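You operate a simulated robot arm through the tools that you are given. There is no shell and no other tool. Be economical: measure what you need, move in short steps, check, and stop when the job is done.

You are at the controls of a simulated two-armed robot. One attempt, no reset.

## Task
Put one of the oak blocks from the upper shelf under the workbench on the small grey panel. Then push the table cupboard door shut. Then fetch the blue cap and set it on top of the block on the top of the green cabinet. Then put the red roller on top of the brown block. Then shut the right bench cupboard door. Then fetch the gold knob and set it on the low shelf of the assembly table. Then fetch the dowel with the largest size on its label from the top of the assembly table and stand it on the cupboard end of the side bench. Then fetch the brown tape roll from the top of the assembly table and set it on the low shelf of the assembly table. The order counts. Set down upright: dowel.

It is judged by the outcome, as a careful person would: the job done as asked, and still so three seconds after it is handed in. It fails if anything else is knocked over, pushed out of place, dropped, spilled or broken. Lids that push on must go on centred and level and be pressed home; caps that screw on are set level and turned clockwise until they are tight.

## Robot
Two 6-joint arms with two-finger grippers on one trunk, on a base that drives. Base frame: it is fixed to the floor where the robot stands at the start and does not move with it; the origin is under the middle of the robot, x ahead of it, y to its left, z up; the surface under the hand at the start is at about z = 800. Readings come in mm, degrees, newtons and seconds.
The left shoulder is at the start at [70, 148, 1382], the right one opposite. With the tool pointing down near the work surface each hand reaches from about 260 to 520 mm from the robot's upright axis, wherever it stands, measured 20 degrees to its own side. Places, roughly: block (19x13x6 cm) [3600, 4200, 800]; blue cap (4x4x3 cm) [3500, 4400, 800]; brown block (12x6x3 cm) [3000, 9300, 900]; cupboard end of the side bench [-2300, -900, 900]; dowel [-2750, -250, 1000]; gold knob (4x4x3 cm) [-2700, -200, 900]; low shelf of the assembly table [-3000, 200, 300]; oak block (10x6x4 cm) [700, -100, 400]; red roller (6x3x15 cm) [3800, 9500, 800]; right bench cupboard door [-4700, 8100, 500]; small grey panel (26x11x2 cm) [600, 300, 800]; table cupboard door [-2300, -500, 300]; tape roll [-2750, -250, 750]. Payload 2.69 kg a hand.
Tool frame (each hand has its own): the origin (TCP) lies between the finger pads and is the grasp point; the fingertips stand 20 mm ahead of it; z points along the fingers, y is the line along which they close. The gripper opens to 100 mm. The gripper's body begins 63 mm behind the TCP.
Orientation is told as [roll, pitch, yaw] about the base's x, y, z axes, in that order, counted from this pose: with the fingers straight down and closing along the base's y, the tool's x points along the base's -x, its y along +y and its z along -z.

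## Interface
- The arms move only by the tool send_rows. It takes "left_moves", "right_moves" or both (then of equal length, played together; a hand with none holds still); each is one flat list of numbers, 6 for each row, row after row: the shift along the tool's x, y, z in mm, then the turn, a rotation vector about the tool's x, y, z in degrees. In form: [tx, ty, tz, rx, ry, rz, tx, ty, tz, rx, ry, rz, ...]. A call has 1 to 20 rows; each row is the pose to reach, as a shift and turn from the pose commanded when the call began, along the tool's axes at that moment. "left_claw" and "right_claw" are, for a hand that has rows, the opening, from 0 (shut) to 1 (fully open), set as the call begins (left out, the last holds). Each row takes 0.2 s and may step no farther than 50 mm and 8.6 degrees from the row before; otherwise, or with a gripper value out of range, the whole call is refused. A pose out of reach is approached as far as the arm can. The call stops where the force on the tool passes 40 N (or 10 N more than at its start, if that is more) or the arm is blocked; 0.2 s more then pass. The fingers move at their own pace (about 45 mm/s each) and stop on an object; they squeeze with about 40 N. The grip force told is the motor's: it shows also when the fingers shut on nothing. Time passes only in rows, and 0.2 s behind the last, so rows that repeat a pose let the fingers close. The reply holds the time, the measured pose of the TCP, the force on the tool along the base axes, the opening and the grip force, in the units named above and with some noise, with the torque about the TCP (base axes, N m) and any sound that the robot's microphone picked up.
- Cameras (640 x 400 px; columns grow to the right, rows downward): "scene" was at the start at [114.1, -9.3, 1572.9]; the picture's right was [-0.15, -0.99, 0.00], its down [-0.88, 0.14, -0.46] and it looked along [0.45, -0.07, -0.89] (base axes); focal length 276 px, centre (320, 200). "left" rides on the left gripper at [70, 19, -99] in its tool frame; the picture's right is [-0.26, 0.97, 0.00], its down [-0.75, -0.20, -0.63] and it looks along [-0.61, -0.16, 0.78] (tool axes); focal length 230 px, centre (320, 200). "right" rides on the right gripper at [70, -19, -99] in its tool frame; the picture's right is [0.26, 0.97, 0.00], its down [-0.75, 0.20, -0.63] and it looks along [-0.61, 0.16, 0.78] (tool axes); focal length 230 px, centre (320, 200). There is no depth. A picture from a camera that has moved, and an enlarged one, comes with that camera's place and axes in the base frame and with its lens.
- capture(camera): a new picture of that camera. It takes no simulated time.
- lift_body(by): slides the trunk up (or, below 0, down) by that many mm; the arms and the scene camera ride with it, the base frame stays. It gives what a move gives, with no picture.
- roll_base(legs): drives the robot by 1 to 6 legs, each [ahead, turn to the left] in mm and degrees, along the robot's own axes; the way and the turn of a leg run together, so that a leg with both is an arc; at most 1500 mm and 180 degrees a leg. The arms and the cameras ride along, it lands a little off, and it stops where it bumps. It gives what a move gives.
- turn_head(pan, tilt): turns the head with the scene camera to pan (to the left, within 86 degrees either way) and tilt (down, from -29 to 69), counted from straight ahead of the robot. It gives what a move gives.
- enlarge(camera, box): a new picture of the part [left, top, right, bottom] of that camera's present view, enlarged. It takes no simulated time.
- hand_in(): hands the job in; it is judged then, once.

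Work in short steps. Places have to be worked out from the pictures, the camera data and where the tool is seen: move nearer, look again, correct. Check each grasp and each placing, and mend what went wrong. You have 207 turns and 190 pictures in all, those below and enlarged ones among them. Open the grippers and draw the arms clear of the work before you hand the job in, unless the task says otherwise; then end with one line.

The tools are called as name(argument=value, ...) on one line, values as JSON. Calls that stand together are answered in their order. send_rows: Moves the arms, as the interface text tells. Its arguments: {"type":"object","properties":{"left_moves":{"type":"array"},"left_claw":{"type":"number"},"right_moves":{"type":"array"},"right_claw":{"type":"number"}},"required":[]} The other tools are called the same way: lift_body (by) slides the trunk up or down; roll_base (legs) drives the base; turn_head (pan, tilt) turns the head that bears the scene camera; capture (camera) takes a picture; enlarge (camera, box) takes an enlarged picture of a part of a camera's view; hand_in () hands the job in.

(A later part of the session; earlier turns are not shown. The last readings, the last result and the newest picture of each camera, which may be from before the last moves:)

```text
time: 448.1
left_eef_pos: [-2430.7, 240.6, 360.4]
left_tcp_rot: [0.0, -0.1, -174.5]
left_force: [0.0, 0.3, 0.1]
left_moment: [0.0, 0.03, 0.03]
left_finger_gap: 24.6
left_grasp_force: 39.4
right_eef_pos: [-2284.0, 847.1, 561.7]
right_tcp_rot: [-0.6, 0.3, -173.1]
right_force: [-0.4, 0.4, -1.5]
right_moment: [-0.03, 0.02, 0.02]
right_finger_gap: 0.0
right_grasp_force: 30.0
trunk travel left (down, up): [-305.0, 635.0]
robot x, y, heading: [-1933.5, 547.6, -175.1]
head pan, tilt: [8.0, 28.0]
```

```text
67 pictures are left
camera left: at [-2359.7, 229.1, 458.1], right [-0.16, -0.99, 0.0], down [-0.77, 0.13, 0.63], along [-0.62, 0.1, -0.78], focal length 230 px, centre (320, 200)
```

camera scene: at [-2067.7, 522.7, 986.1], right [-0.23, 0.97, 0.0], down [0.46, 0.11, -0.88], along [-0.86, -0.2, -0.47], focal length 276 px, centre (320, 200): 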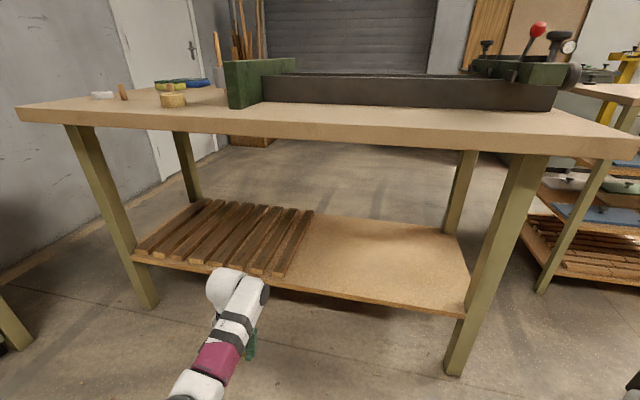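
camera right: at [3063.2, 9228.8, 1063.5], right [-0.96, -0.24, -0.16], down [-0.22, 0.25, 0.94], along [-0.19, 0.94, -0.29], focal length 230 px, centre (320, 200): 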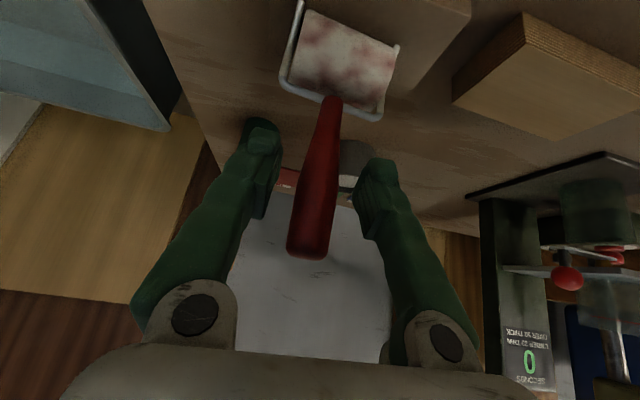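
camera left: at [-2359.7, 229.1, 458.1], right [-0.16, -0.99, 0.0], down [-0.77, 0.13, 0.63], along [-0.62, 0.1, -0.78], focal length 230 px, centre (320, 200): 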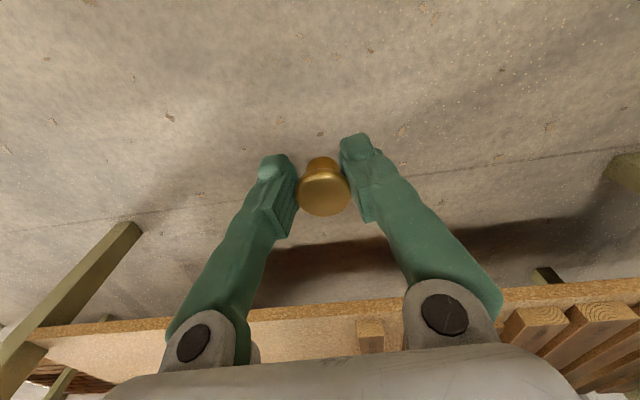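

Shelf top ≈305, free area y≥290, front edge x≈−2720. I'll raise 20 mm, turn to heading 165° and drive in so the knob arrives near (−2785,500).

lift_body(by=20)

roll_base(legs=[[0, -19.5], [285, 0]])

capture(camera="left")

capture(camera="scene")

```text
time: 448.7
left_eef_pos: [-2430.4, 240.4, 379.9]
left_tcp_rot: [0.0, -0.1, -174.5]
left_force: [-0.6, 0.7, -0.4]
left_moment: [0.02, -0.01, 0.0]
left_finger_gap: 24.5
left_grasp_force: 40.4
right_eef_pos: [-2284.7, 846.8, 581.3]
right_tcp_rot: [-0.7, 0.3, -173.0]
right_force: [0.5, 0.1, -0.1]
right_moment: [-0.03, 0.01, 0.02]
right_finger_gap: 0.0
right_grasp_force: 29.3
trunk travel left (down, up): [-325.0, 615.0]
robot x, y, heading: [-1927.6, 548.5, -174.7]
head pan, tilt: [8.0, 28.0]
```

```text
time: 451.8
left_eef_pos: [-2781.7, 493.0, 378.8]
left_tcp_rot: [0.0, -0.1, 166.1]
left_force: [0.6, -0.2, -0.1]
left_moment: [-0.02, 0.01, -0.03]
left_finger_gap: 24.3
left_grasp_force: 40.4
right_eef_pos: [-2443.2, 1017.3, 579.2]
right_tcp_rot: [-0.6, 0.2, 167.7]
right_force: [-0.5, 0.8, 0.3]
right_moment: [0.0, -0.01, -0.03]
right_finger_gap: 0.2
right_grasp_force: 29.5
trunk travel left (down, up): [-325.0, 615.0]
robot x, y, heading: [-2204.2, 616.3, 165.9]
head pan, tilt: [8.0, 28.0]
```

```text
66 pictures are left
camera left: at [-2717.9, 457.9, 477.8], right [-0.48, -0.88, 0.0], down [-0.68, 0.37, 0.63], along [-0.55, 0.3, -0.78], focal length 230 px, centre (320, 200)
```

left: 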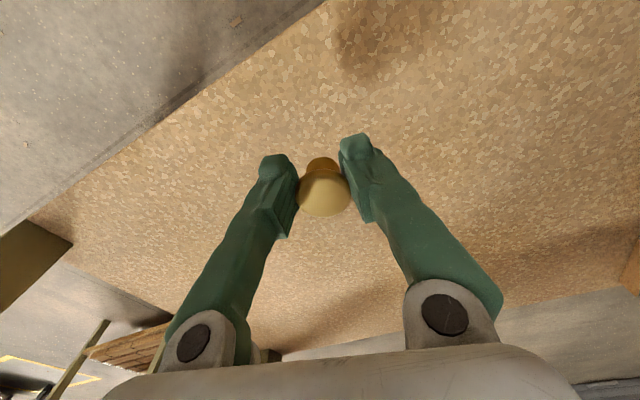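

```text
65 pictures are left
camera scene: at [-2345.6, 639.0, 1006.1], right [0.11, 0.99, 0.0], down [0.47, -0.05, -0.88], along [-0.88, 0.09, -0.47], focal length 276 px, centre (320, 200)
```

scene: 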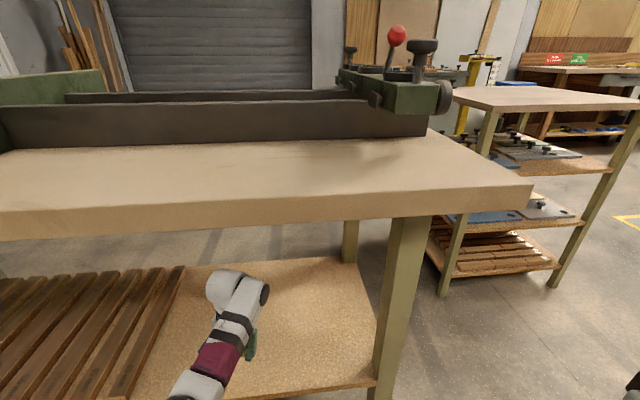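

The knob is over the bare shelf. Lowering 40 mm by trunk, then feeling for contact.

lift_body(by=-38)

send_rows(left_moves=[0, 0, 2, 0, 0, 0, 0, 0, 4, 0, 0, 0, 0, 0, 4, 0, 0, 0])

send_rows(left_moves=[0, 0, 2, 0, 0, 0, 0, 0, 4, 0, 0, 0, 0, 0, 4, 0, 0, 0])

send_rows(left_moves=[0, 0, 2, 0, 0, 0, 0, 0, 4, 0, 0, 0, 0, 0, 4, 0, 0, 0])

```text
time: 452.6
left_eef_pos: [-2781.1, 492.7, 341.9]
left_tcp_rot: [0.0, -0.1, 166.2]
left_force: [0.3, -0.2, 0.2]
left_moment: [-0.02, -0.03, 0.01]
left_finger_gap: 24.6
left_grasp_force: 40.2
right_eef_pos: [-2442.9, 1016.6, 542.7]
right_tcp_rot: [-0.6, 0.1, 167.7]
right_force: [1.1, 0.1, 0.5]
right_moment: [0.02, -0.02, 0.01]
right_finger_gap: 0.2
right_grasp_force: 29.4
trunk travel left (down, up): [-287.0, 653.0]
robot x, y, heading: [-2209.5, 618.0, 166.2]
head pan, tilt: [8.0, 28.0]
```

```text
time: 453.4
left_eef_pos: [-2780.7, 491.7, 336.6]
left_tcp_rot: [0.0, -0.1, 166.2]
left_force: [0.4, 0.6, 0.3]
left_moment: [0.0, 0.0, 0.02]
left_finger_gap: 24.3
left_grasp_force: 40.2
right_eef_pos: [-2442.4, 1016.5, 542.2]
right_tcp_rot: [-0.5, 0.2, 167.7]
right_force: [0.6, -0.4, -0.4]
right_moment: [-0.01, 0.03, -0.03]
right_finger_gap: 0.0
right_grasp_force: 30.0
trunk travel left (down, up): [-287.0, 653.0]
robot x, y, heading: [-2207.5, 611.6, 166.0]
head pan, tilt: [8.0, 28.0]
```

```text
time: 454.2
left_eef_pos: [-2779.8, 492.7, 333.2]
left_tcp_rot: [0.1, -0.1, 166.1]
left_force: [-0.3, -0.6, -0.6]
left_moment: [0.01, -0.01, -0.02]
left_finger_gap: 24.3
left_grasp_force: 39.7
right_eef_pos: [-2442.0, 1016.7, 542.5]
right_tcp_rot: [-0.7, 0.3, 167.6]
right_force: [-0.4, -0.9, -0.3]
right_moment: [-0.02, 0.01, -0.04]
right_finger_gap: 0.1
right_grasp_force: 29.6
trunk travel left (down, up): [-287.0, 653.0]
robot x, y, heading: [-2204.8, 616.3, 165.7]
head pan, tilt: [8.0, 28.0]
```

```text
time: 455.0
left_eef_pos: [-2779.7, 491.7, 330.0]
left_tcp_rot: [0.0, -0.1, 166.2]
left_force: [0.5, 0.5, -0.3]
left_moment: [0.02, 0.01, 0.0]
left_finger_gap: 24.0
left_grasp_force: 40.1
right_eef_pos: [-2442.6, 1015.7, 543.0]
right_tcp_rot: [-0.7, 0.2, 167.6]
right_force: [0.5, -0.2, 0.3]
right_moment: [0.0, -0.01, -0.05]
right_finger_gap: 0.0
right_grasp_force: 29.9
trunk travel left (down, up): [-287.0, 653.0]
robot x, y, heading: [-2206.9, 619.7, 166.1]
head pan, tilt: [8.0, 28.0]
```

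No contact yet at 330; continuing down.

send_rows(left_moves=[0, 0, 2, 0, 0, 0, 0, 0, 4, 0, 0, 0, 0, 0, 4, 0, 0, 0])

send_rows(left_moves=[0, 0, 2, 0, 0, 0, 0, 0, 4, 0, 0, 0, 0, 0, 4, 0, 0, 0])

capture(camera="left")

```text
time: 455.8
left_eef_pos: [-2781.9, 491.4, 326.2]
left_tcp_rot: [0.0, -0.2, 166.2]
left_force: [1.5, -0.6, 4.3]
left_moment: [0.01, 0.03, -0.02]
left_finger_gap: 24.3
left_grasp_force: 39.8
right_eef_pos: [-2443.1, 1016.5, 543.2]
right_tcp_rot: [-0.6, 0.1, 167.7]
right_force: [-0.3, -1.1, -0.4]
right_moment: [-0.01, 0.01, -0.02]
right_finger_gap: 0.0
right_grasp_force: 29.2
trunk travel left (down, up): [-287.0, 653.0]
robot x, y, heading: [-2210.8, 619.0, 166.0]
head pan, tilt: [8.0, 28.0]
```

```text
time: 456.6
left_eef_pos: [-2782.3, 491.2, 324.9]
left_tcp_rot: [0.0, -0.5, 166.1]
left_force: [1.5, 0.0, 19.5]
left_moment: [-0.02, 0.06, 0.0]
left_finger_gap: 23.7
left_grasp_force: 39.8
right_eef_pos: [-2441.2, 1016.5, 542.7]
right_tcp_rot: [-0.6, 0.0, 167.7]
right_force: [-0.1, 0.2, -0.1]
right_moment: [-0.01, 0.02, 0.05]
right_finger_gap: 0.0
right_grasp_force: 29.4
trunk travel left (down, up): [-287.0, 653.0]
robot x, y, heading: [-2207.0, 619.9, 165.7]
head pan, tilt: [8.0, 28.0]
```

```text
64 pictures are left
camera left: at [-2717.7, 457.5, 422.9], right [-0.48, -0.88, 0.0], down [-0.67, 0.37, 0.64], along [-0.56, 0.3, -0.77], focal length 230 px, centre (320, 200)
```

left: 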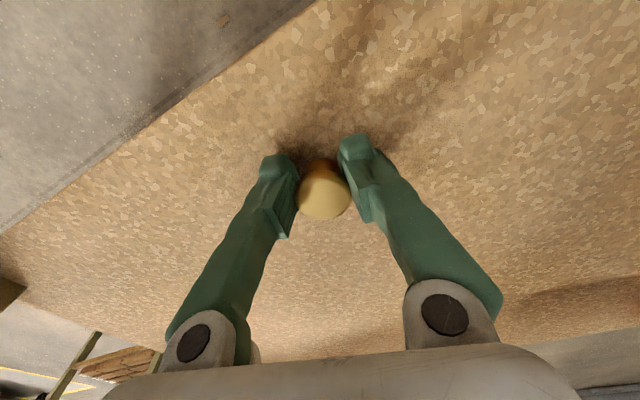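

Contact. I'll ease up 3 mm, release, and raise 80 mm.

send_rows(left_moves=[0, 0, -3.5, 0, 0, 0, 0, 0, -3.5, 0, 0, 0])

send_rows(left_moves=[0, 0, 0, 0, 0, 0, 0, 0, 0, 0, 0, 0, 0, 0, 0, 0, 0, 0, 0, 0, 0, 0, 0, 0], left_claw=0.7)

lift_body(by=70)

capture(camera="left")

```text
time: 457.2
left_eef_pos: [-2780.0, 490.8, 325.3]
left_tcp_rot: [-0.2, 0.0, 166.2]
left_force: [-1.0, 0.2, 3.3]
left_moment: [0.01, 0.1, -0.02]
left_finger_gap: 23.5
left_grasp_force: 39.6
right_eef_pos: [-2442.8, 1017.6, 543.2]
right_tcp_rot: [-0.6, 0.1, 167.6]
right_force: [-0.6, 0.2, -1.1]
right_moment: [0.0, -0.03, 0.02]
right_finger_gap: 0.0
right_grasp_force: 29.7
trunk travel left (down, up): [-287.0, 653.0]
robot x, y, heading: [-2207.1, 619.7, 165.9]
head pan, tilt: [8.0, 28.0]
```

```text
time: 458.2
left_eef_pos: [-2779.8, 492.1, 326.2]
left_tcp_rot: [0.1, -0.1, 166.3]
left_force: [-0.1, -1.4, 0.2]
left_moment: [-0.02, -0.01, -0.02]
left_finger_gap: 70.1
left_grasp_force: 0.0
right_eef_pos: [-2442.4, 1016.3, 543.4]
right_tcp_rot: [-0.7, 0.3, 167.7]
right_force: [-0.2, -0.8, 0.0]
right_moment: [0.0, -0.02, -0.02]
right_finger_gap: 0.1
right_grasp_force: 29.6
trunk travel left (down, up): [-287.0, 653.0]
robot x, y, heading: [-2206.7, 614.8, 166.0]
head pan, tilt: [8.0, 28.0]
```

```text
time: 459.2
left_eef_pos: [-2780.5, 492.8, 395.0]
left_tcp_rot: [-0.1, -0.1, 166.2]
left_force: [-0.6, -0.8, 0.1]
left_moment: [-0.01, 0.04, -0.02]
left_finger_gap: 70.0
left_grasp_force: 0.1
right_eef_pos: [-2443.9, 1016.5, 612.1]
right_tcp_rot: [-0.6, 0.2, 167.8]
right_force: [0.5, 0.3, -0.6]
right_moment: [0.02, 0.02, -0.01]
right_finger_gap: 0.0
right_grasp_force: 29.6
trunk travel left (down, up): [-357.0, 583.0]
robot x, y, heading: [-2205.9, 615.1, 165.8]
head pan, tilt: [8.0, 28.0]
```

```text
63 pictures are left
camera left: at [-2717.5, 457.6, 494.0], right [-0.48, -0.88, 0.0], down [-0.68, 0.37, 0.63], along [-0.55, 0.3, -0.78], focal length 230 px, centre (320, 200)
```

left: 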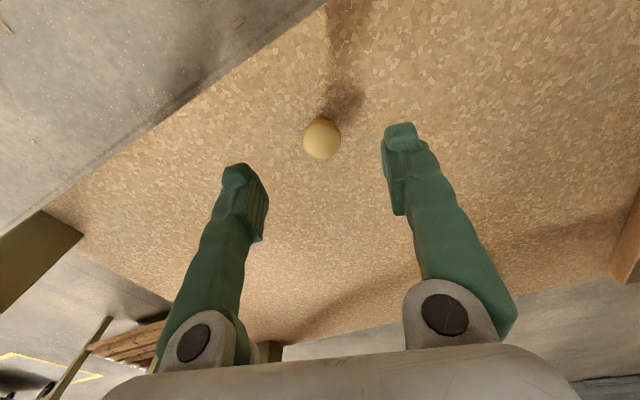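

The knob stands on the low shelf. I'll back out, raise the trunk, and return to the dowels' side.

roll_base(legs=[[-300, 0]])

lift_body(by=400)

lift_body(by=183)

roll_base(legs=[[0, 80], [545, 0], [0, -67]])

turn_head(pan=15, tilt=45)

capture(camera="scene")

capture(camera="left")

```text
time: 461.3
left_eef_pos: [-2490.9, 421.2, 396.3]
left_tcp_rot: [0.0, -0.2, 165.8]
left_force: [0.6, 0.2, 0.1]
left_moment: [0.01, 0.02, -0.03]
left_finger_gap: 70.2
left_grasp_force: 0.1
right_eef_pos: [-2150.2, 944.6, 613.0]
right_tcp_rot: [-0.7, 0.1, 167.3]
right_force: [-0.6, 0.0, 0.4]
right_moment: [0.0, 0.04, 0.01]
right_finger_gap: 0.2
right_grasp_force: 28.9
trunk travel left (down, up): [-357.0, 583.0]
robot x, y, heading: [-1917.9, 540.3, 165.7]
head pan, tilt: [8.0, 28.0]
```

```text
time: 465.1
left_eef_pos: [-2491.6, 421.1, 794.9]
left_tcp_rot: [0.1, -0.1, 165.7]
left_force: [-0.5, 0.2, 0.3]
left_moment: [-0.02, 0.0, -0.03]
left_finger_gap: 69.9
left_grasp_force: 0.1
right_eef_pos: [-2150.7, 945.1, 1012.1]
right_tcp_rot: [-0.7, 0.3, 167.2]
right_force: [0.4, -0.9, -0.4]
right_moment: [0.02, -0.02, 0.0]
right_finger_gap: 0.2
right_grasp_force: 29.3
trunk travel left (down, up): [-757.0, 183.0]
robot x, y, heading: [-1917.2, 545.0, 165.7]
head pan, tilt: [8.0, 28.0]
```

```text
time: 467.1
left_eef_pos: [-2490.3, 422.9, 978.6]
left_tcp_rot: [-0.1, -0.1, 165.8]
left_force: [-0.1, -0.1, -0.3]
left_moment: [-0.02, 0.01, 0.03]
left_finger_gap: 70.2
left_grasp_force: 0.0
right_eef_pos: [-2150.7, 944.7, 1196.1]
right_tcp_rot: [-0.6, 0.3, 167.3]
right_force: [-0.3, -0.2, 0.0]
right_moment: [0.02, 0.0, -0.01]
right_finger_gap: 0.0
right_grasp_force: 29.9
trunk travel left (down, up): [-940.0, 0.0]
robot x, y, heading: [-1917.0, 541.8, 165.6]
head pan, tilt: [8.0, 28.0]
```

```text
time: 476.6
left_eef_pos: [-2672.3, -176.6, 977.9]
left_tcp_rot: [-0.1, -0.1, 177.7]
left_force: [-0.3, -0.2, 0.2]
left_moment: [0.02, -0.02, -0.02]
left_finger_gap: 70.4
left_grasp_force: 0.0
right_eef_pos: [-2445.6, 404.6, 1196.3]
right_tcp_rot: [-0.7, 0.2, 179.2]
right_force: [-0.3, -0.3, 0.6]
right_moment: [-0.02, -0.02, 0.02]
right_finger_gap: 0.0
right_grasp_force: 29.3
trunk travel left (down, up): [-940.0, 0.0]
robot x, y, heading: [-2131.1, 61.4, 177.6]
head pan, tilt: [8.0, 28.0]
```

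```text
time: 477.4
left_eef_pos: [-2671.5, -176.4, 979.6]
left_tcp_rot: [-0.1, -0.1, 177.7]
left_force: [0.8, 0.0, -0.8]
left_moment: [0.03, 0.02, -0.01]
left_finger_gap: 69.9
left_grasp_force: 0.0
right_eef_pos: [-2444.4, 403.8, 1195.2]
right_tcp_rot: [-0.7, 0.2, 179.2]
right_force: [0.6, -0.5, -0.6]
right_moment: [-0.01, 0.02, -0.02]
right_finger_gap: 0.1
right_grasp_force: 29.4
trunk travel left (down, up): [-940.0, 0.0]
robot x, y, heading: [-2134.1, 61.0, 177.4]
head pan, tilt: [15.0, 45.0]
```

```text
62 pictures are left
camera scene: at [-2262.5, 44.6, 1595.4], right [-0.22, 0.98, 0.0], down [0.69, 0.15, -0.71], along [-0.69, -0.15, -0.71], focal length 276 px, centre (320, 200)
```

scene: 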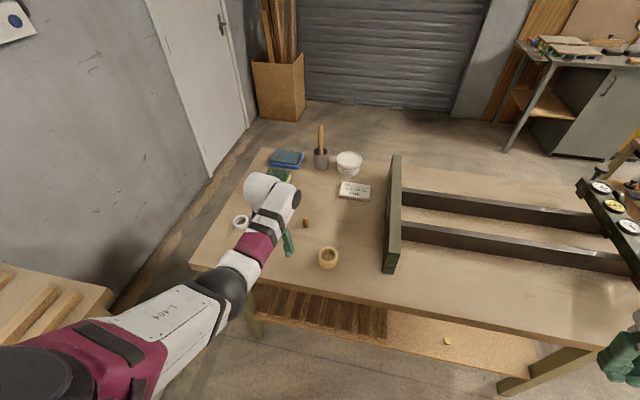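

```text
61 pictures are left
camera left: at [-2602.5, -198.3, 1077.1], right [-0.3, -0.95, 0.0], down [-0.74, 0.23, 0.63], along [-0.6, 0.19, -0.78], focal length 230 px, centre (320, 200)
```

left: 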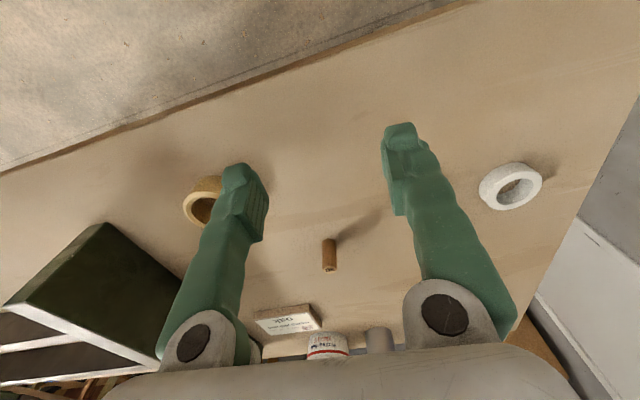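

Let me zoom in on the visible dowel and its label, then look for the other one.

enlarge(camera="left", box=[298, 225, 362, 281])

enlarge(camera="scene", box=[220, 190, 348, 270])

```text
7.14 times, centred on (330, 253) of left
camera zoom: at [-2602.5, -198.3, 1077.1], right [-0.3, -0.95, 0.0], down [-0.74, 0.23, 0.63], along [-0.6, 0.19, -0.78], focal length 1643 px, centre (249, -179)
```

zoom: 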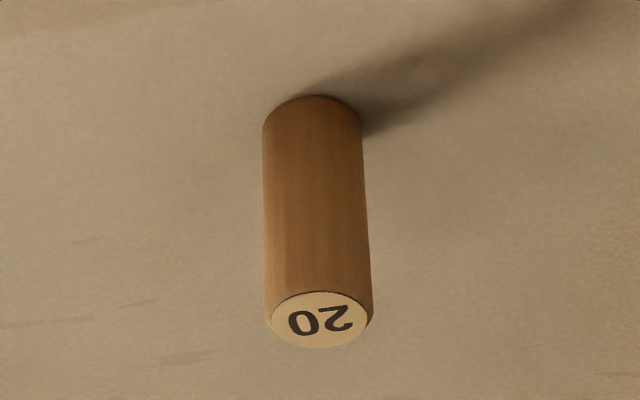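

```text
5.00 times, centred on (284, 230) of scene
camera zoom: at [-2262.5, 44.6, 1595.4], right [-0.22, 0.98, 0.0], down [0.69, 0.15, -0.71], along [-0.69, -0.15, -0.71], focal length 1381 px, centre (500, 50)
```

zoom: 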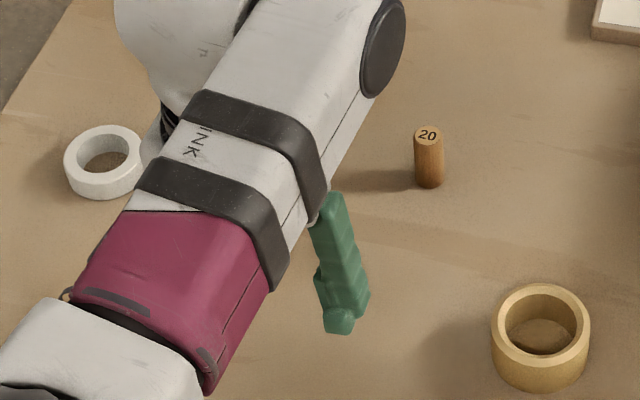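

That one reads 20. The other is hidden behind the finger; closing the claw will unmask it.

send_rows(left_moves=[0, 0, 0, 0, 0, 0, 0, 0, 0, 0, 0, 0, 0, 0, 0, 0, 0, 0, 0, 0, 0, 0, 0, 0], left_claw=0)

enlarge(camera="left", box=[300, 110, 460, 280])

```text
time: 478.4
left_eef_pos: [-2670.6, -177.7, 979.2]
left_tcp_rot: [0.0, -0.1, 177.7]
left_force: [-0.5, 0.3, 0.5]
left_moment: [0.01, 0.03, -0.01]
left_finger_gap: 0.1
left_grasp_force: 15.0
right_eef_pos: [-2444.6, 403.8, 1195.3]
right_tcp_rot: [-0.7, 0.2, 179.3]
right_force: [0.3, 1.2, -0.9]
right_moment: [0.0, 0.01, -0.01]
right_finger_gap: 0.1
right_grasp_force: 29.7
trunk travel left (down, up): [-940.0, 0.0]
robot x, y, heading: [-2134.2, 56.6, 177.6]
head pan, tilt: [15.0, 45.0]
```

```text
2.35 times, centred on (380, 195) of left
camera zoom: at [-2602.6, -198.4, 1077.2], right [-0.3, -0.95, 0.0], down [-0.74, 0.23, 0.63], along [-0.6, 0.19, -0.78], focal length 541 px, centre (179, 212)
```

zoom: 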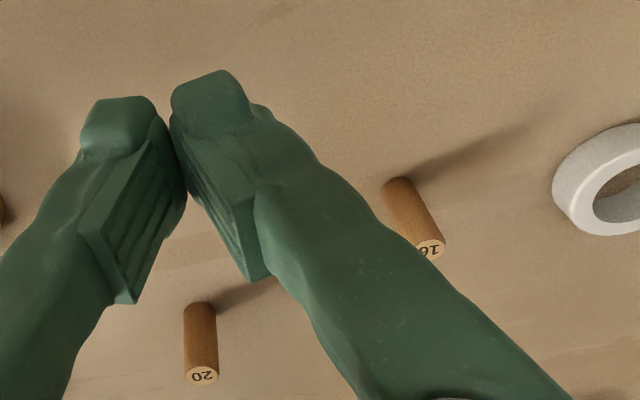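

The other reads 16, so the 20 dowel is the one: at ≈(−2839,−134), standing 865–913. I'll drive 55 mm closer and pitch the left hand −35° to extend toward it, with the claw half open.

roll_base(legs=[[55, 0]])

send_rows(left_moves=[-18, -7, 0, 0, -6, 0, -36, -14, 0, 0, -12, 0, -54, -21, 0, 0, -18, 0, -72, -28, 0, 0, -24, 0, -90, -35, 0, 0, -30, 0, -105, -42, 0, 0, -35, 0, -105, -42, 0, 0, -35, 0], left_claw=0.5)

capture(camera="left")

```text
time: 479.4
left_eef_pos: [-2722.6, -174.8, 979.4]
left_tcp_rot: [0.0, -0.3, 177.8]
left_force: [-1.4, -0.1, -1.1]
left_moment: [0.01, -0.13, 0.01]
left_finger_gap: 0.1
left_grasp_force: 30.1
right_eef_pos: [-2496.6, 405.8, 1195.3]
right_tcp_rot: [-0.8, 0.3, 178.9]
right_force: [0.0, 0.2, 0.8]
right_moment: [-0.05, -0.04, 0.02]
right_finger_gap: 0.0
right_grasp_force: 29.4
trunk travel left (down, up): [-940.0, 0.0]
robot x, y, heading: [-2191.2, 60.6, 177.1]
head pan, tilt: [15.0, 45.0]
```

```text
time: 481.0
left_eef_pos: [-2819.7, -130.4, 983.3]
left_tcp_rot: [-0.1, -35.8, 177.8]
left_force: [0.4, -0.2, -0.1]
left_moment: [0.03, 0.03, -0.01]
left_finger_gap: 50.0
left_grasp_force: 0.2
right_eef_pos: [-2489.9, 405.8, 1196.3]
right_tcp_rot: [-0.8, 0.0, 178.8]
right_force: [0.0, -0.1, -0.4]
right_moment: [0.0, -0.01, 0.03]
right_finger_gap: 0.1
right_grasp_force: 29.0
trunk travel left (down, up): [-940.0, 0.0]
robot x, y, heading: [-2187.4, 61.7, 177.4]
head pan, tilt: [15.0, 45.0]
```

```text
57 pictures are left
camera left: at [-2707.2, -153.0, 1021.8], right [-0.25, -0.96, 0.15], down [-0.23, 0.21, 0.95], along [-0.94, 0.2, -0.27], focal length 230 px, centre (320, 200)
```

left: 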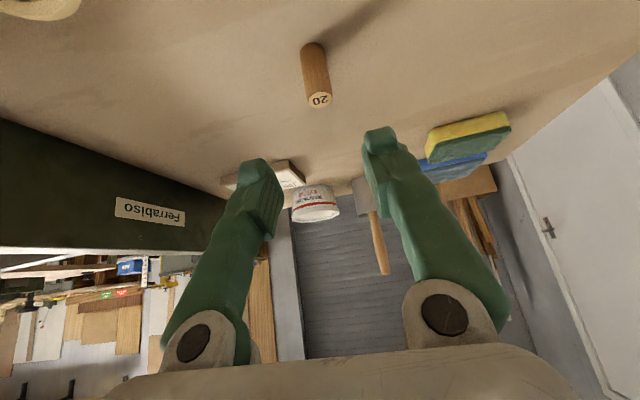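

Dowel confirmed at (−2841,−136). I'll move over it and descend to TCP z≈895.

send_rows(left_moves=[-17, 7, 12, 0, 0, 0, 0, 7, 36, 0, 0, 0, 17, 7, 60, 0, 0, 0, 34, 7, 83, 0, 0, 0, 34, 7, 83, 0, 0, 0])

capture(camera="left")

```text
time: 482.2
left_eef_pos: [-2831.2, -140.1, 911.1]
left_tcp_rot: [0.0, -35.7, 177.9]
left_force: [0.0, -0.9, 0.4]
left_moment: [-0.02, -0.03, 0.01]
left_finger_gap: 49.8
left_grasp_force: 0.1
left hand out of reach, approached as far as the arm can: row 3, 4, 5
right_eef_pos: [-2490.3, 405.5, 1197.0]
right_tcp_rot: [-0.8, -0.1, 178.9]
right_force: [0.0, 0.7, -0.1]
right_moment: [0.01, -0.04, -0.02]
right_finger_gap: 0.0
right_grasp_force: 29.8
trunk travel left (down, up): [-940.0, 0.0]
robot x, y, heading: [-2190.8, 61.5, 177.5]
head pan, tilt: [15.0, 45.0]
```

```text
56 pictures are left
camera left: at [-2718.1, -164.0, 950.7], right [-0.25, -0.96, 0.15], down [-0.23, 0.21, 0.95], along [-0.94, 0.2, -0.28], focal length 230 px, centre (320, 200)
```

left: 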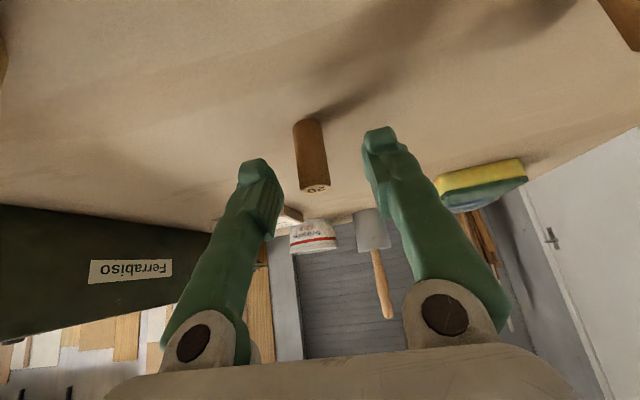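

Arm reach limit. I'll close the remaining gap with trunk (−15 mm) and base (+11 mm).

lift_body(by=-15)

roll_base(legs=[[11, 0]])

send_rows(left_moves=[0, 0, 0, 0, 0, 0, 0, 0, 0, 0, 0, 0, 0, 0, 0, 0, 0, 0, 0, 0, 0, 0, 0, 0, 0, 0, 0, 0, 0, 0])

capture(camera="left")

```text
time: 482.8
left_eef_pos: [-2831.5, -140.3, 895.5]
left_tcp_rot: [0.1, -35.6, 177.6]
left_force: [-0.1, -1.2, 1.1]
left_moment: [0.04, 0.01, 0.02]
left_finger_gap: 50.0
left_grasp_force: 0.0
right_eef_pos: [-2491.6, 405.8, 1181.4]
right_tcp_rot: [-0.9, 0.1, 178.9]
right_force: [-0.2, -0.5, -0.3]
right_moment: [-0.01, 0.04, 0.0]
right_finger_gap: 0.0
right_grasp_force: 29.4
trunk travel left (down, up): [-925.0, 15.0]
robot x, y, heading: [-2190.5, 58.2, 177.1]
head pan, tilt: [15.0, 45.0]
```

```text
time: 483.6
left_eef_pos: [-2840.1, -140.2, 898.9]
left_tcp_rot: [-0.1, -35.8, 177.7]
left_force: [-0.3, -0.7, 0.4]
left_moment: [0.0, 0.01, 0.03]
left_finger_gap: 49.9
left_grasp_force: 0.2
right_eef_pos: [-2500.3, 405.7, 1182.9]
right_tcp_rot: [-0.8, -0.2, 178.8]
right_force: [-0.1, 0.1, 0.3]
right_moment: [-0.03, 0.03, 0.0]
right_finger_gap: 0.1
right_grasp_force: 29.4
trunk travel left (down, up): [-925.0, 15.0]
robot x, y, heading: [-2196.5, 64.1, 177.6]
head pan, tilt: [15.0, 45.0]
```

```text
time: 484.8
left_eef_pos: [-2842.3, -141.2, 896.4]
left_tcp_rot: [0.0, -35.6, 177.8]
left_force: [0.4, -0.5, 0.0]
left_moment: [-0.01, 0.04, 0.01]
left_finger_gap: 50.0
left_grasp_force: 0.0
right_eef_pos: [-2503.0, 405.7, 1181.8]
right_tcp_rot: [-0.7, -0.1, 178.8]
right_force: [-0.6, 0.6, -0.2]
right_moment: [0.02, 0.02, 0.03]
right_finger_gap: 0.0
right_grasp_force: 29.4
trunk travel left (down, up): [-925.0, 15.0]
robot x, y, heading: [-2201.6, 61.5, 177.5]
head pan, tilt: [15.0, 45.0]
```

```text
55 pictures are left
camera left: at [-2729.4, -163.4, 935.7], right [-0.25, -0.96, 0.15], down [-0.24, 0.21, 0.95], along [-0.94, 0.2, -0.28], focal length 230 px, centre (320, 200)
```

left: 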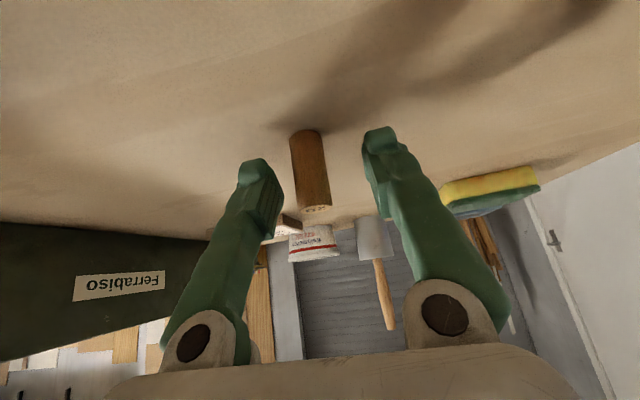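

The dowel is between the pads. Closing gently.

send_rows(left_moves=[0, -4, 0, 0, 0, 0, 0, -4, 0, 0, 0, 0, 0, -4, 0, 0, 0, 0, 0, -4, 0, 0, 0, 0, 0, -4, 0, 0, 0, 0, 0, -4, 0, 0, 0, 0], left_claw=0)

capture(camera="left")

```text
time: 486.2
left_eef_pos: [-2841.8, -136.5, 896.1]
left_tcp_rot: [-0.2, -35.5, 177.7]
left_force: [-0.2, -0.2, -0.2]
left_moment: [0.0, -0.01, -0.03]
left_finger_gap: 13.3
left_grasp_force: 39.9
right_eef_pos: [-2502.4, 406.2, 1180.6]
right_tcp_rot: [-0.8, -0.2, 178.8]
right_force: [0.1, -0.2, -0.8]
right_moment: [0.03, -0.01, 0.01]
right_finger_gap: 0.0
right_grasp_force: 29.5
trunk travel left (down, up): [-925.0, 15.0]
robot x, y, heading: [-2201.9, 62.5, 177.2]
head pan, tilt: [15.0, 45.0]
```

```text
54 pictures are left
camera left: at [-2728.9, -159.4, 935.5], right [-0.25, -0.96, 0.15], down [-0.24, 0.21, 0.95], along [-0.94, 0.2, -0.28], focal length 230 px, centre (320, 200)
```

left: 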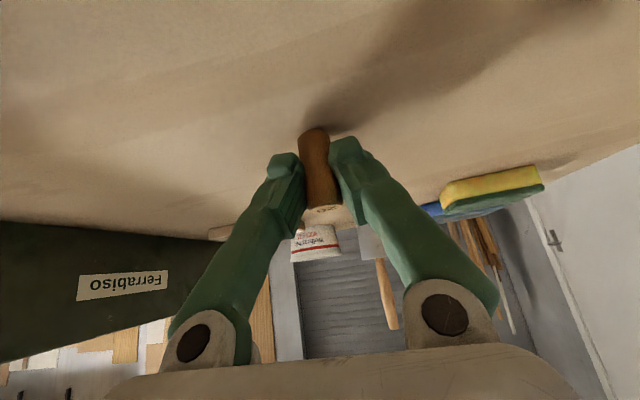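

Gap 13 mm is smaller than the ~19 mm dowel, so the grip may be off-centre. I'll lift just 8 mm and inspect.

lift_body(by=10)

enlarge(camera="left", box=[250, 100, 410, 240])

enlarge(camera="scene", box=[250, 180, 346, 260])

```text
time: 486.8
left_eef_pos: [-2840.5, -136.3, 905.1]
left_tcp_rot: [-0.2, -35.7, 177.9]
left_force: [-0.3, 0.0, 0.0]
left_moment: [0.0, -0.01, -0.01]
left_finger_gap: 13.2
left_grasp_force: 39.7
right_eef_pos: [-2502.2, 406.3, 1191.6]
right_tcp_rot: [-0.8, -0.2, 178.8]
right_force: [0.0, -0.3, 0.4]
right_moment: [0.01, 0.01, 0.01]
right_finger_gap: 0.0
right_grasp_force: 29.5
trunk travel left (down, up): [-935.0, 5.0]
robot x, y, heading: [-2202.0, 61.0, 177.4]
head pan, tilt: [15.0, 45.0]
```

```text
2.86 times, centred on (330, 170) of left
camera zoom: at [-2728.6, -159.5, 945.7], right [-0.25, -0.96, 0.15], down [-0.24, 0.21, 0.95], along [-0.94, 0.2, -0.28], focal length 657 px, centre (291, 286)
```

zoom: 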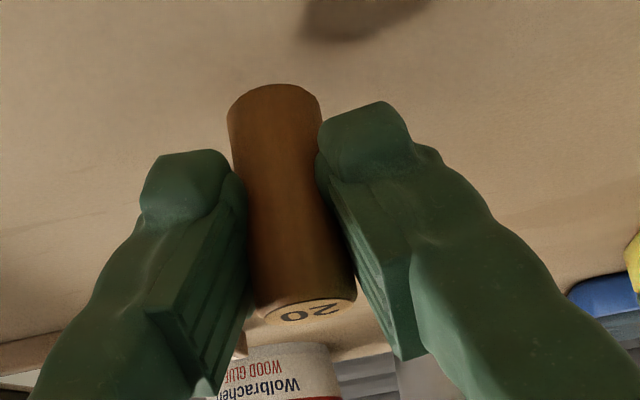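

```text
5.00 times, centred on (298, 220) of scene
camera zoom: at [-2329.5, 47.4, 1590.5], right [-0.22, 0.98, 0.0], down [0.69, 0.15, -0.71], along [-0.69, -0.15, -0.71], focal length 1381 px, centre (430, 100)
```

zoom: 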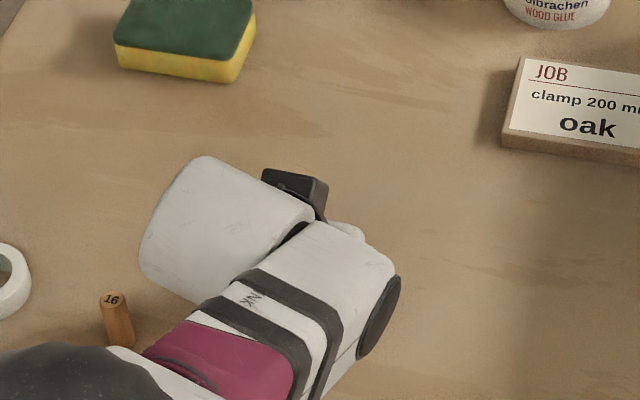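

The dowel is held and clear of the table. I'll raise it, retract the arm partly, back off and turn toward the side bench to choose a free spot.

send_rows(left_moves=[-17, 0, -24, 0, 0, 0, -35, 0, -49, 0, 0, 0, -8, 0, -68, 0, 0, 0, 20, 0, -88, 0, 0, 0, 45, 0, -106, 0, 0, 0, 60, 0, -117, 0, 0, 0])

roll_base(legs=[[-180, 0], [0, 55]])

turn_head(pan=12, tilt=45)

capture(camera="scene")

capture(camera="left")

```text
time: 488.1
left_eef_pos: [-2727.2, -141.5, 965.7]
left_tcp_rot: [0.0, -35.6, 177.7]
left_force: [0.2, 1.3, -0.2]
left_moment: [-0.03, 0.03, 0.0]
left_finger_gap: 13.3
left_grasp_force: 40.3
right_eef_pos: [-2503.1, 406.9, 1190.5]
right_tcp_rot: [-0.8, -0.1, 178.8]
right_force: [-0.7, -0.3, -0.4]
right_moment: [0.05, 0.0, -0.01]
right_finger_gap: 0.1
right_grasp_force: 29.1
trunk travel left (down, up): [-935.0, 5.0]
robot x, y, heading: [-2199.2, 59.5, 177.5]
head pan, tilt: [15.0, 45.0]
```

```text
time: 492.1
left_eef_pos: [-2150.3, -494.4, 964.6]
left_tcp_rot: [0.0, -35.7, -127.0]
left_force: [-0.1, 0.1, -0.7]
left_moment: [0.01, 0.03, 0.03]
left_finger_gap: 15.2
left_grasp_force: 40.2
right_eef_pos: [-2474.3, 2.0, 1190.7]
right_tcp_rot: [-0.9, -0.2, -125.8]
right_force: [0.4, 0.4, -0.1]
right_moment: [0.04, -0.04, 0.04]
right_finger_gap: 0.0
right_grasp_force: 29.8
trunk travel left (down, up): [-935.0, 5.0]
robot x, y, heading: [-2019.2, 54.0, -127.1]
head pan, tilt: [15.0, 45.0]
```

```text
time: 492.8
left_eef_pos: [-2150.1, -493.5, 964.7]
left_tcp_rot: [-0.1, -35.5, -126.8]
left_force: [-0.3, -0.2, 0.0]
left_moment: [0.03, -0.04, 0.01]
left_finger_gap: 15.2
left_grasp_force: 39.8
right_eef_pos: [-2472.8, 1.7, 1191.8]
right_tcp_rot: [-0.8, -0.1, -126.1]
right_force: [0.1, 0.0, -0.8]
right_moment: [0.0, -0.02, 0.02]
right_finger_gap: 0.0
right_grasp_force: 29.7
trunk travel left (down, up): [-935.0, 5.0]
robot x, y, heading: [-2019.6, 58.3, -127.1]
head pan, tilt: [12.0, 45.0]
```

```text
51 pictures are left
camera scene: at [-2083.4, -58.4, 1590.4], right [-0.91, 0.43, 0.0], down [0.3, 0.64, -0.71], along [-0.3, -0.64, -0.71], focal length 276 px, centre (320, 200)
```

scene: 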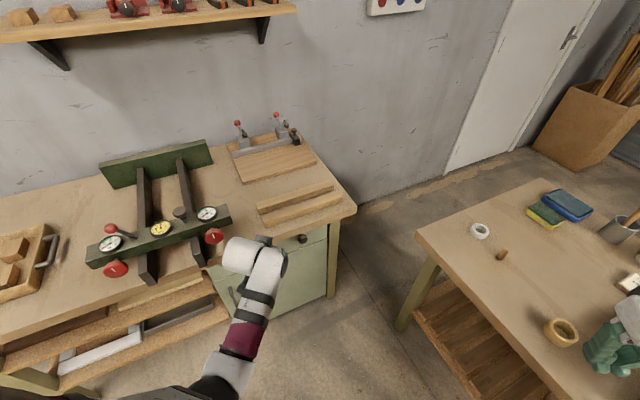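

```text
50 pictures are left
camera left: at [-2066.6, -413.1, 1004.7], right [0.65, -0.75, 0.15], down [-0.31, -0.08, 0.95], along [-0.7, -0.66, -0.28], focal length 230 px, centre (320, 200)
```

left: 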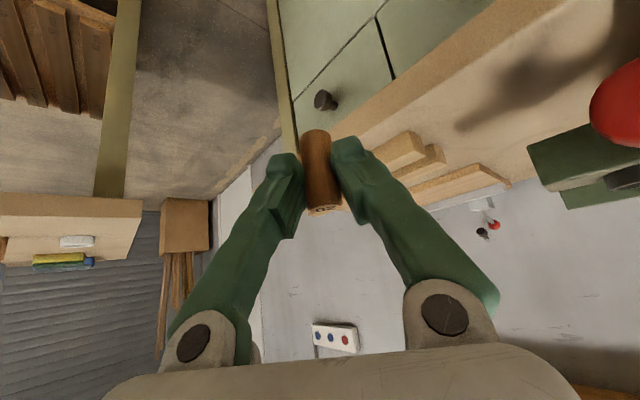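

A free gap lies between the board and the strips at about (−2305,−842). I'll drive 300 mm and turn 8.5° left, then view from the hand.

roll_base(legs=[[300, 0], [0, 8.5]])

capture(camera="scene")

capture(camera="left")

```text
time: 495.4
left_eef_pos: [-2245.3, -739.7, 965.8]
left_tcp_rot: [0.2, -35.7, -118.4]
left_force: [0.1, 1.1, -0.5]
left_moment: [-0.02, 0.01, 0.0]
left_finger_gap: 15.0
left_grasp_force: 40.2
right_eef_pos: [-2640.0, -297.7, 1190.0]
right_tcp_rot: [-0.6, -0.2, -117.5]
right_force: [0.1, -0.1, -0.7]
right_moment: [-0.02, -0.02, -0.02]
right_finger_gap: 0.2
right_grasp_force: 28.8
trunk travel left (down, up): [-935.0, 5.0]
robot x, y, heading: [-2199.8, -177.1, -118.7]
head pan, tilt: [12.0, 45.0]
```

```text
49 pictures are left
camera scene: at [-2246.0, -298.4, 1590.5], right [-0.96, 0.29, 0.0], down [0.2, 0.68, -0.71], along [-0.2, -0.68, -0.71], focal length 276 px, centre (320, 200)
```

scene: 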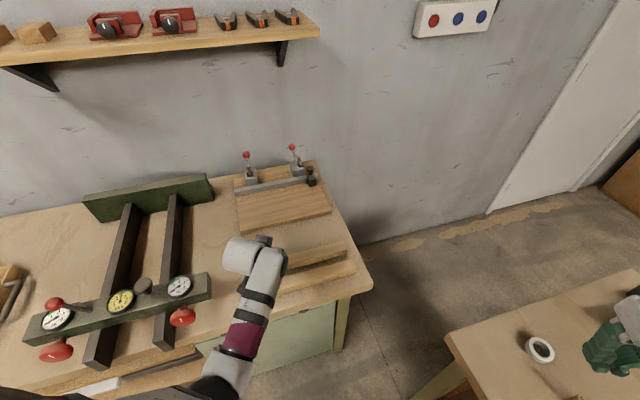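

```text
48 pictures are left
camera left: at [-2175.5, -647.6, 1005.7], right [0.75, -0.64, 0.15], down [-0.29, -0.12, 0.95], along [-0.59, -0.76, -0.28], focal length 230 px, centre (320, 200)
```

left: 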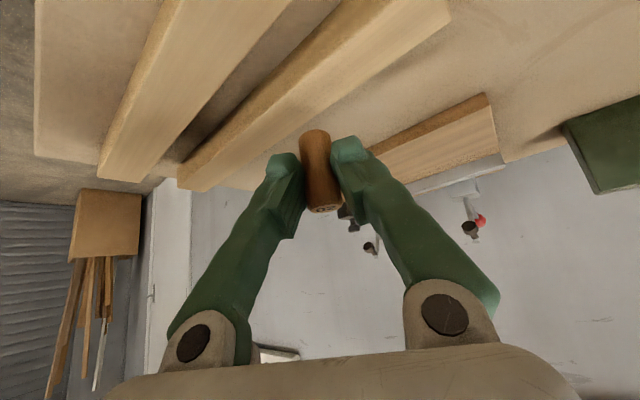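

The gap between strips and board spans y −760…−880. I'll raise 25 mm and extend the dowel to (−2310,−822).

send_rows(left_moves=[-14, 0, -20, 0, 0, 0, -43, -6, 0, 0, 0, 0, -71, -12, 20, 0, 0, 0, -98, -18, 40, 0, 0, 0, -98, -18, 40, 0, 0, 0])

capture(camera="left")

enlarge(camera="scene", box=[220, 170, 380, 310])

```text
time: 496.6
left_eef_pos: [-2310.0, -825.0, 990.1]
left_tcp_rot: [-0.1, -35.6, -118.2]
left_force: [-0.2, 0.5, 0.6]
left_moment: [-0.02, -0.03, 0.02]
left_finger_gap: 15.0
left_grasp_force: 40.0
right_eef_pos: [-2637.7, -299.7, 1191.7]
right_tcp_rot: [-0.6, -0.1, -117.5]
right_force: [0.7, 0.1, -0.3]
right_moment: [0.02, -0.02, -0.06]
right_finger_gap: 0.0
right_grasp_force: 29.7
trunk travel left (down, up): [-935.0, 5.0]
robot x, y, heading: [-2197.3, -179.4, -118.6]
head pan, tilt: [12.0, 45.0]
```

```text
47 pictures are left
camera left: at [-2239.1, -732.1, 1029.8], right [0.75, -0.64, 0.15], down [-0.29, -0.12, 0.95], along [-0.59, -0.76, -0.28], focal length 230 px, centre (320, 200)
```

left: 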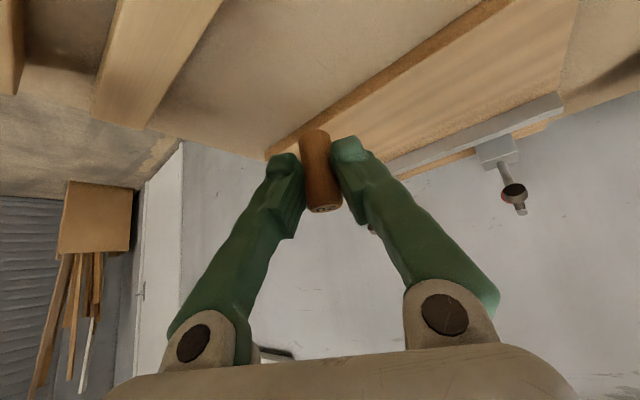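

```text
2.86 times, centred on (300, 240) of scene
camera zoom: at [-2243.1, -300.6, 1590.5], right [-0.96, 0.29, 0.0], down [0.2, 0.68, -0.71], along [-0.2, -0.68, -0.71], focal length 789 px, centre (377, 86)
```

zoom: 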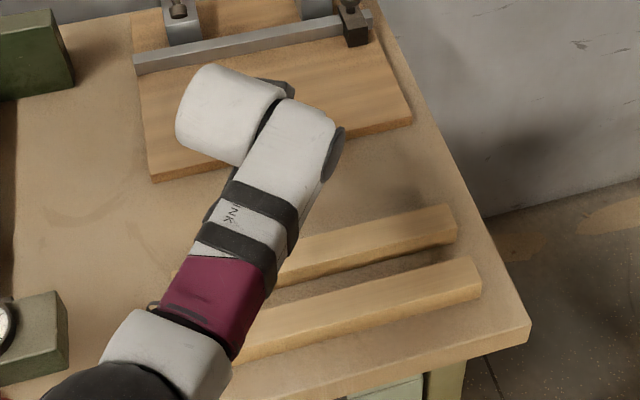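

The landing point lies in the clear gap. Lowering 50 mm by trunk, then checking.

lift_body(by=-50)

capture(camera="left")

```text
time: 497.5
left_eef_pos: [-2309.4, -824.3, 939.5]
left_tcp_rot: [0.0, -35.6, -118.2]
left_force: [0.4, 0.6, -0.1]
left_moment: [0.02, -0.03, 0.0]
left_finger_gap: 14.8
left_grasp_force: 39.8
right_eef_pos: [-2638.4, -300.4, 1141.8]
right_tcp_rot: [-0.7, -0.1, -117.3]
right_force: [-0.4, 0.4, -0.5]
right_moment: [-0.01, 0.04, -0.02]
right_finger_gap: 0.1
right_grasp_force: 29.2
trunk travel left (down, up): [-885.0, 55.0]
robot x, y, heading: [-2195.3, -180.4, -118.5]
head pan, tilt: [12.0, 45.0]
```

```text
45 pictures are left
camera left: at [-2238.6, -732.4, 979.3], right [0.75, -0.64, 0.15], down [-0.29, -0.12, 0.95], along [-0.59, -0.76, -0.28], focal length 230 px, centre (320, 200)
```

left: 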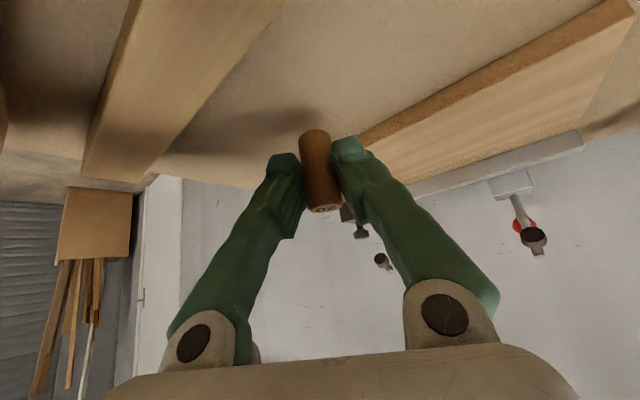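

Shadow is approaching the dowel base. Continuing down with arm steps.

send_rows(left_moves=[3.5, 0, 4.9, 0, 0, 0, 7, 0, 9.8, 0, 0, 0, 7, 0, 9.8, 0, 0, 0])

send_rows(left_moves=[1.2, 0, 1.6, 0, 0, 0, 2.3, 0, 3.3, 0, 0, 0, 2.3, 0, 3.3, 0, 0, 0])

send_rows(left_moves=[1.2, 0, 1.6, 0, 0, 0, 2.3, 0, 3.3, 0, 0, 0, 2.3, 0, 3.3, 0, 0, 0])

```text
time: 498.3
left_eef_pos: [-2310.2, -822.6, 925.8]
left_tcp_rot: [-0.1, -35.6, -118.1]
left_force: [-0.4, 1.1, -0.5]
left_moment: [-0.01, -0.01, 0.02]
left_finger_gap: 15.1
left_grasp_force: 39.7
right_eef_pos: [-2638.6, -300.2, 1141.8]
right_tcp_rot: [-0.8, -0.1, -117.4]
right_force: [0.2, -0.5, -0.2]
right_moment: [0.02, 0.0, 0.0]
right_finger_gap: 0.0
right_grasp_force: 29.4
trunk travel left (down, up): [-885.0, 55.0]
robot x, y, heading: [-2200.3, -178.3, -118.5]
head pan, tilt: [12.0, 45.0]
```

```text
time: 499.1
left_eef_pos: [-2311.3, -824.9, 924.0]
left_tcp_rot: [-0.1, -35.8, -118.1]
left_force: [-0.2, -0.3, -0.9]
left_moment: [0.03, 0.0, -0.01]
left_finger_gap: 15.1
left_grasp_force: 39.8
right_eef_pos: [-2637.5, -301.3, 1141.1]
right_tcp_rot: [-0.8, -0.2, -117.4]
right_force: [-0.3, 0.2, -0.9]
right_moment: [-0.02, 0.0, 0.03]
right_finger_gap: 0.0
right_grasp_force: 29.5
trunk travel left (down, up): [-885.0, 55.0]
robot x, y, heading: [-2198.2, -179.6, -118.6]
head pan, tilt: [12.0, 45.0]
```

```text
time: 499.9
left_eef_pos: [-2308.6, -825.7, 917.7]
left_tcp_rot: [-0.1, -35.6, -118.3]
left_force: [0.1, -0.4, -1.2]
left_moment: [-0.01, 0.0, -0.03]
left_finger_gap: 14.9
left_grasp_force: 39.8
right_eef_pos: [-2637.7, -299.9, 1141.4]
right_tcp_rot: [-0.8, -0.1, -117.4]
right_force: [0.3, -0.4, -0.2]
right_moment: [0.0, -0.01, -0.02]
right_finger_gap: 0.3
right_grasp_force: 29.5
trunk travel left (down, up): [-885.0, 55.0]
robot x, y, heading: [-2197.4, -180.5, -118.7]
head pan, tilt: [12.0, 45.0]
```

Still free at 918. Continuing 4 mm at a time.

send_rows(left_moves=[1.2, 0, 1.6, 0, 0, 0, 2.3, 0, 3.3, 0, 0, 0, 2.3, 0, 3.3, 0, 0, 0])

send_rows(left_moves=[1.2, 0, 1.6, 0, 0, 0, 2.3, 0, 3.3, 0, 0, 0, 2.3, 0, 3.3, 0, 0, 0])

capture(camera="left")

```text
time: 500.7
left_eef_pos: [-2308.8, -824.3, 915.7]
left_tcp_rot: [-0.1, -35.6, -118.2]
left_force: [-0.4, 0.2, 0.2]
left_moment: [0.01, 0.01, 0.03]
left_finger_gap: 14.8
left_grasp_force: 40.1
right_eef_pos: [-2637.6, -299.9, 1140.5]
right_tcp_rot: [-0.7, -0.1, -117.4]
right_force: [-0.5, -0.3, -0.6]
right_moment: [0.04, -0.02, 0.04]
right_finger_gap: 0.1
right_grasp_force: 29.2
trunk travel left (down, up): [-885.0, 55.0]
robot x, y, heading: [-2195.8, -179.1, -118.6]
head pan, tilt: [12.0, 45.0]
```

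```text
time: 501.5
left_eef_pos: [-2309.0, -824.7, 912.0]
left_tcp_rot: [-0.1, -35.7, -118.2]
left_force: [-0.8, 0.0, -0.5]
left_moment: [-0.01, 0.0, 0.04]
left_finger_gap: 15.2
left_grasp_force: 39.7
right_eef_pos: [-2638.5, -300.5, 1140.8]
right_tcp_rot: [-0.7, -0.2, -117.4]
right_force: [0.3, 0.3, -0.9]
right_moment: [0.0, -0.02, 0.0]
right_finger_gap: 0.0
right_grasp_force: 29.4
trunk travel left (down, up): [-885.0, 55.0]
robot x, y, heading: [-2194.4, -178.7, -118.9]
head pan, tilt: [12.0, 45.0]
```

```text
44 pictures are left
camera left: at [-2238.8, -732.7, 951.6], right [0.75, -0.64, 0.15], down [-0.29, -0.12, 0.95], along [-0.59, -0.76, -0.28], focal length 230 px, centre (320, 200)
```

left: 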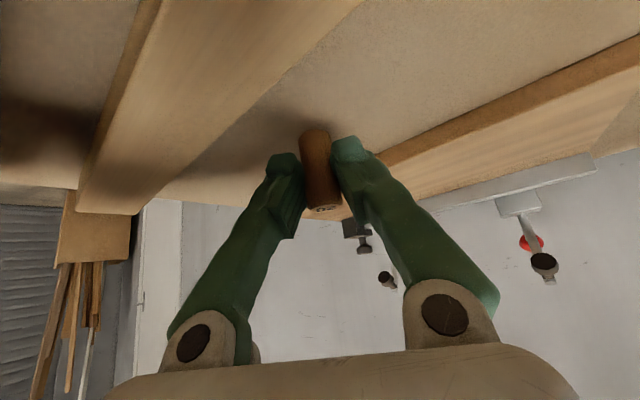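

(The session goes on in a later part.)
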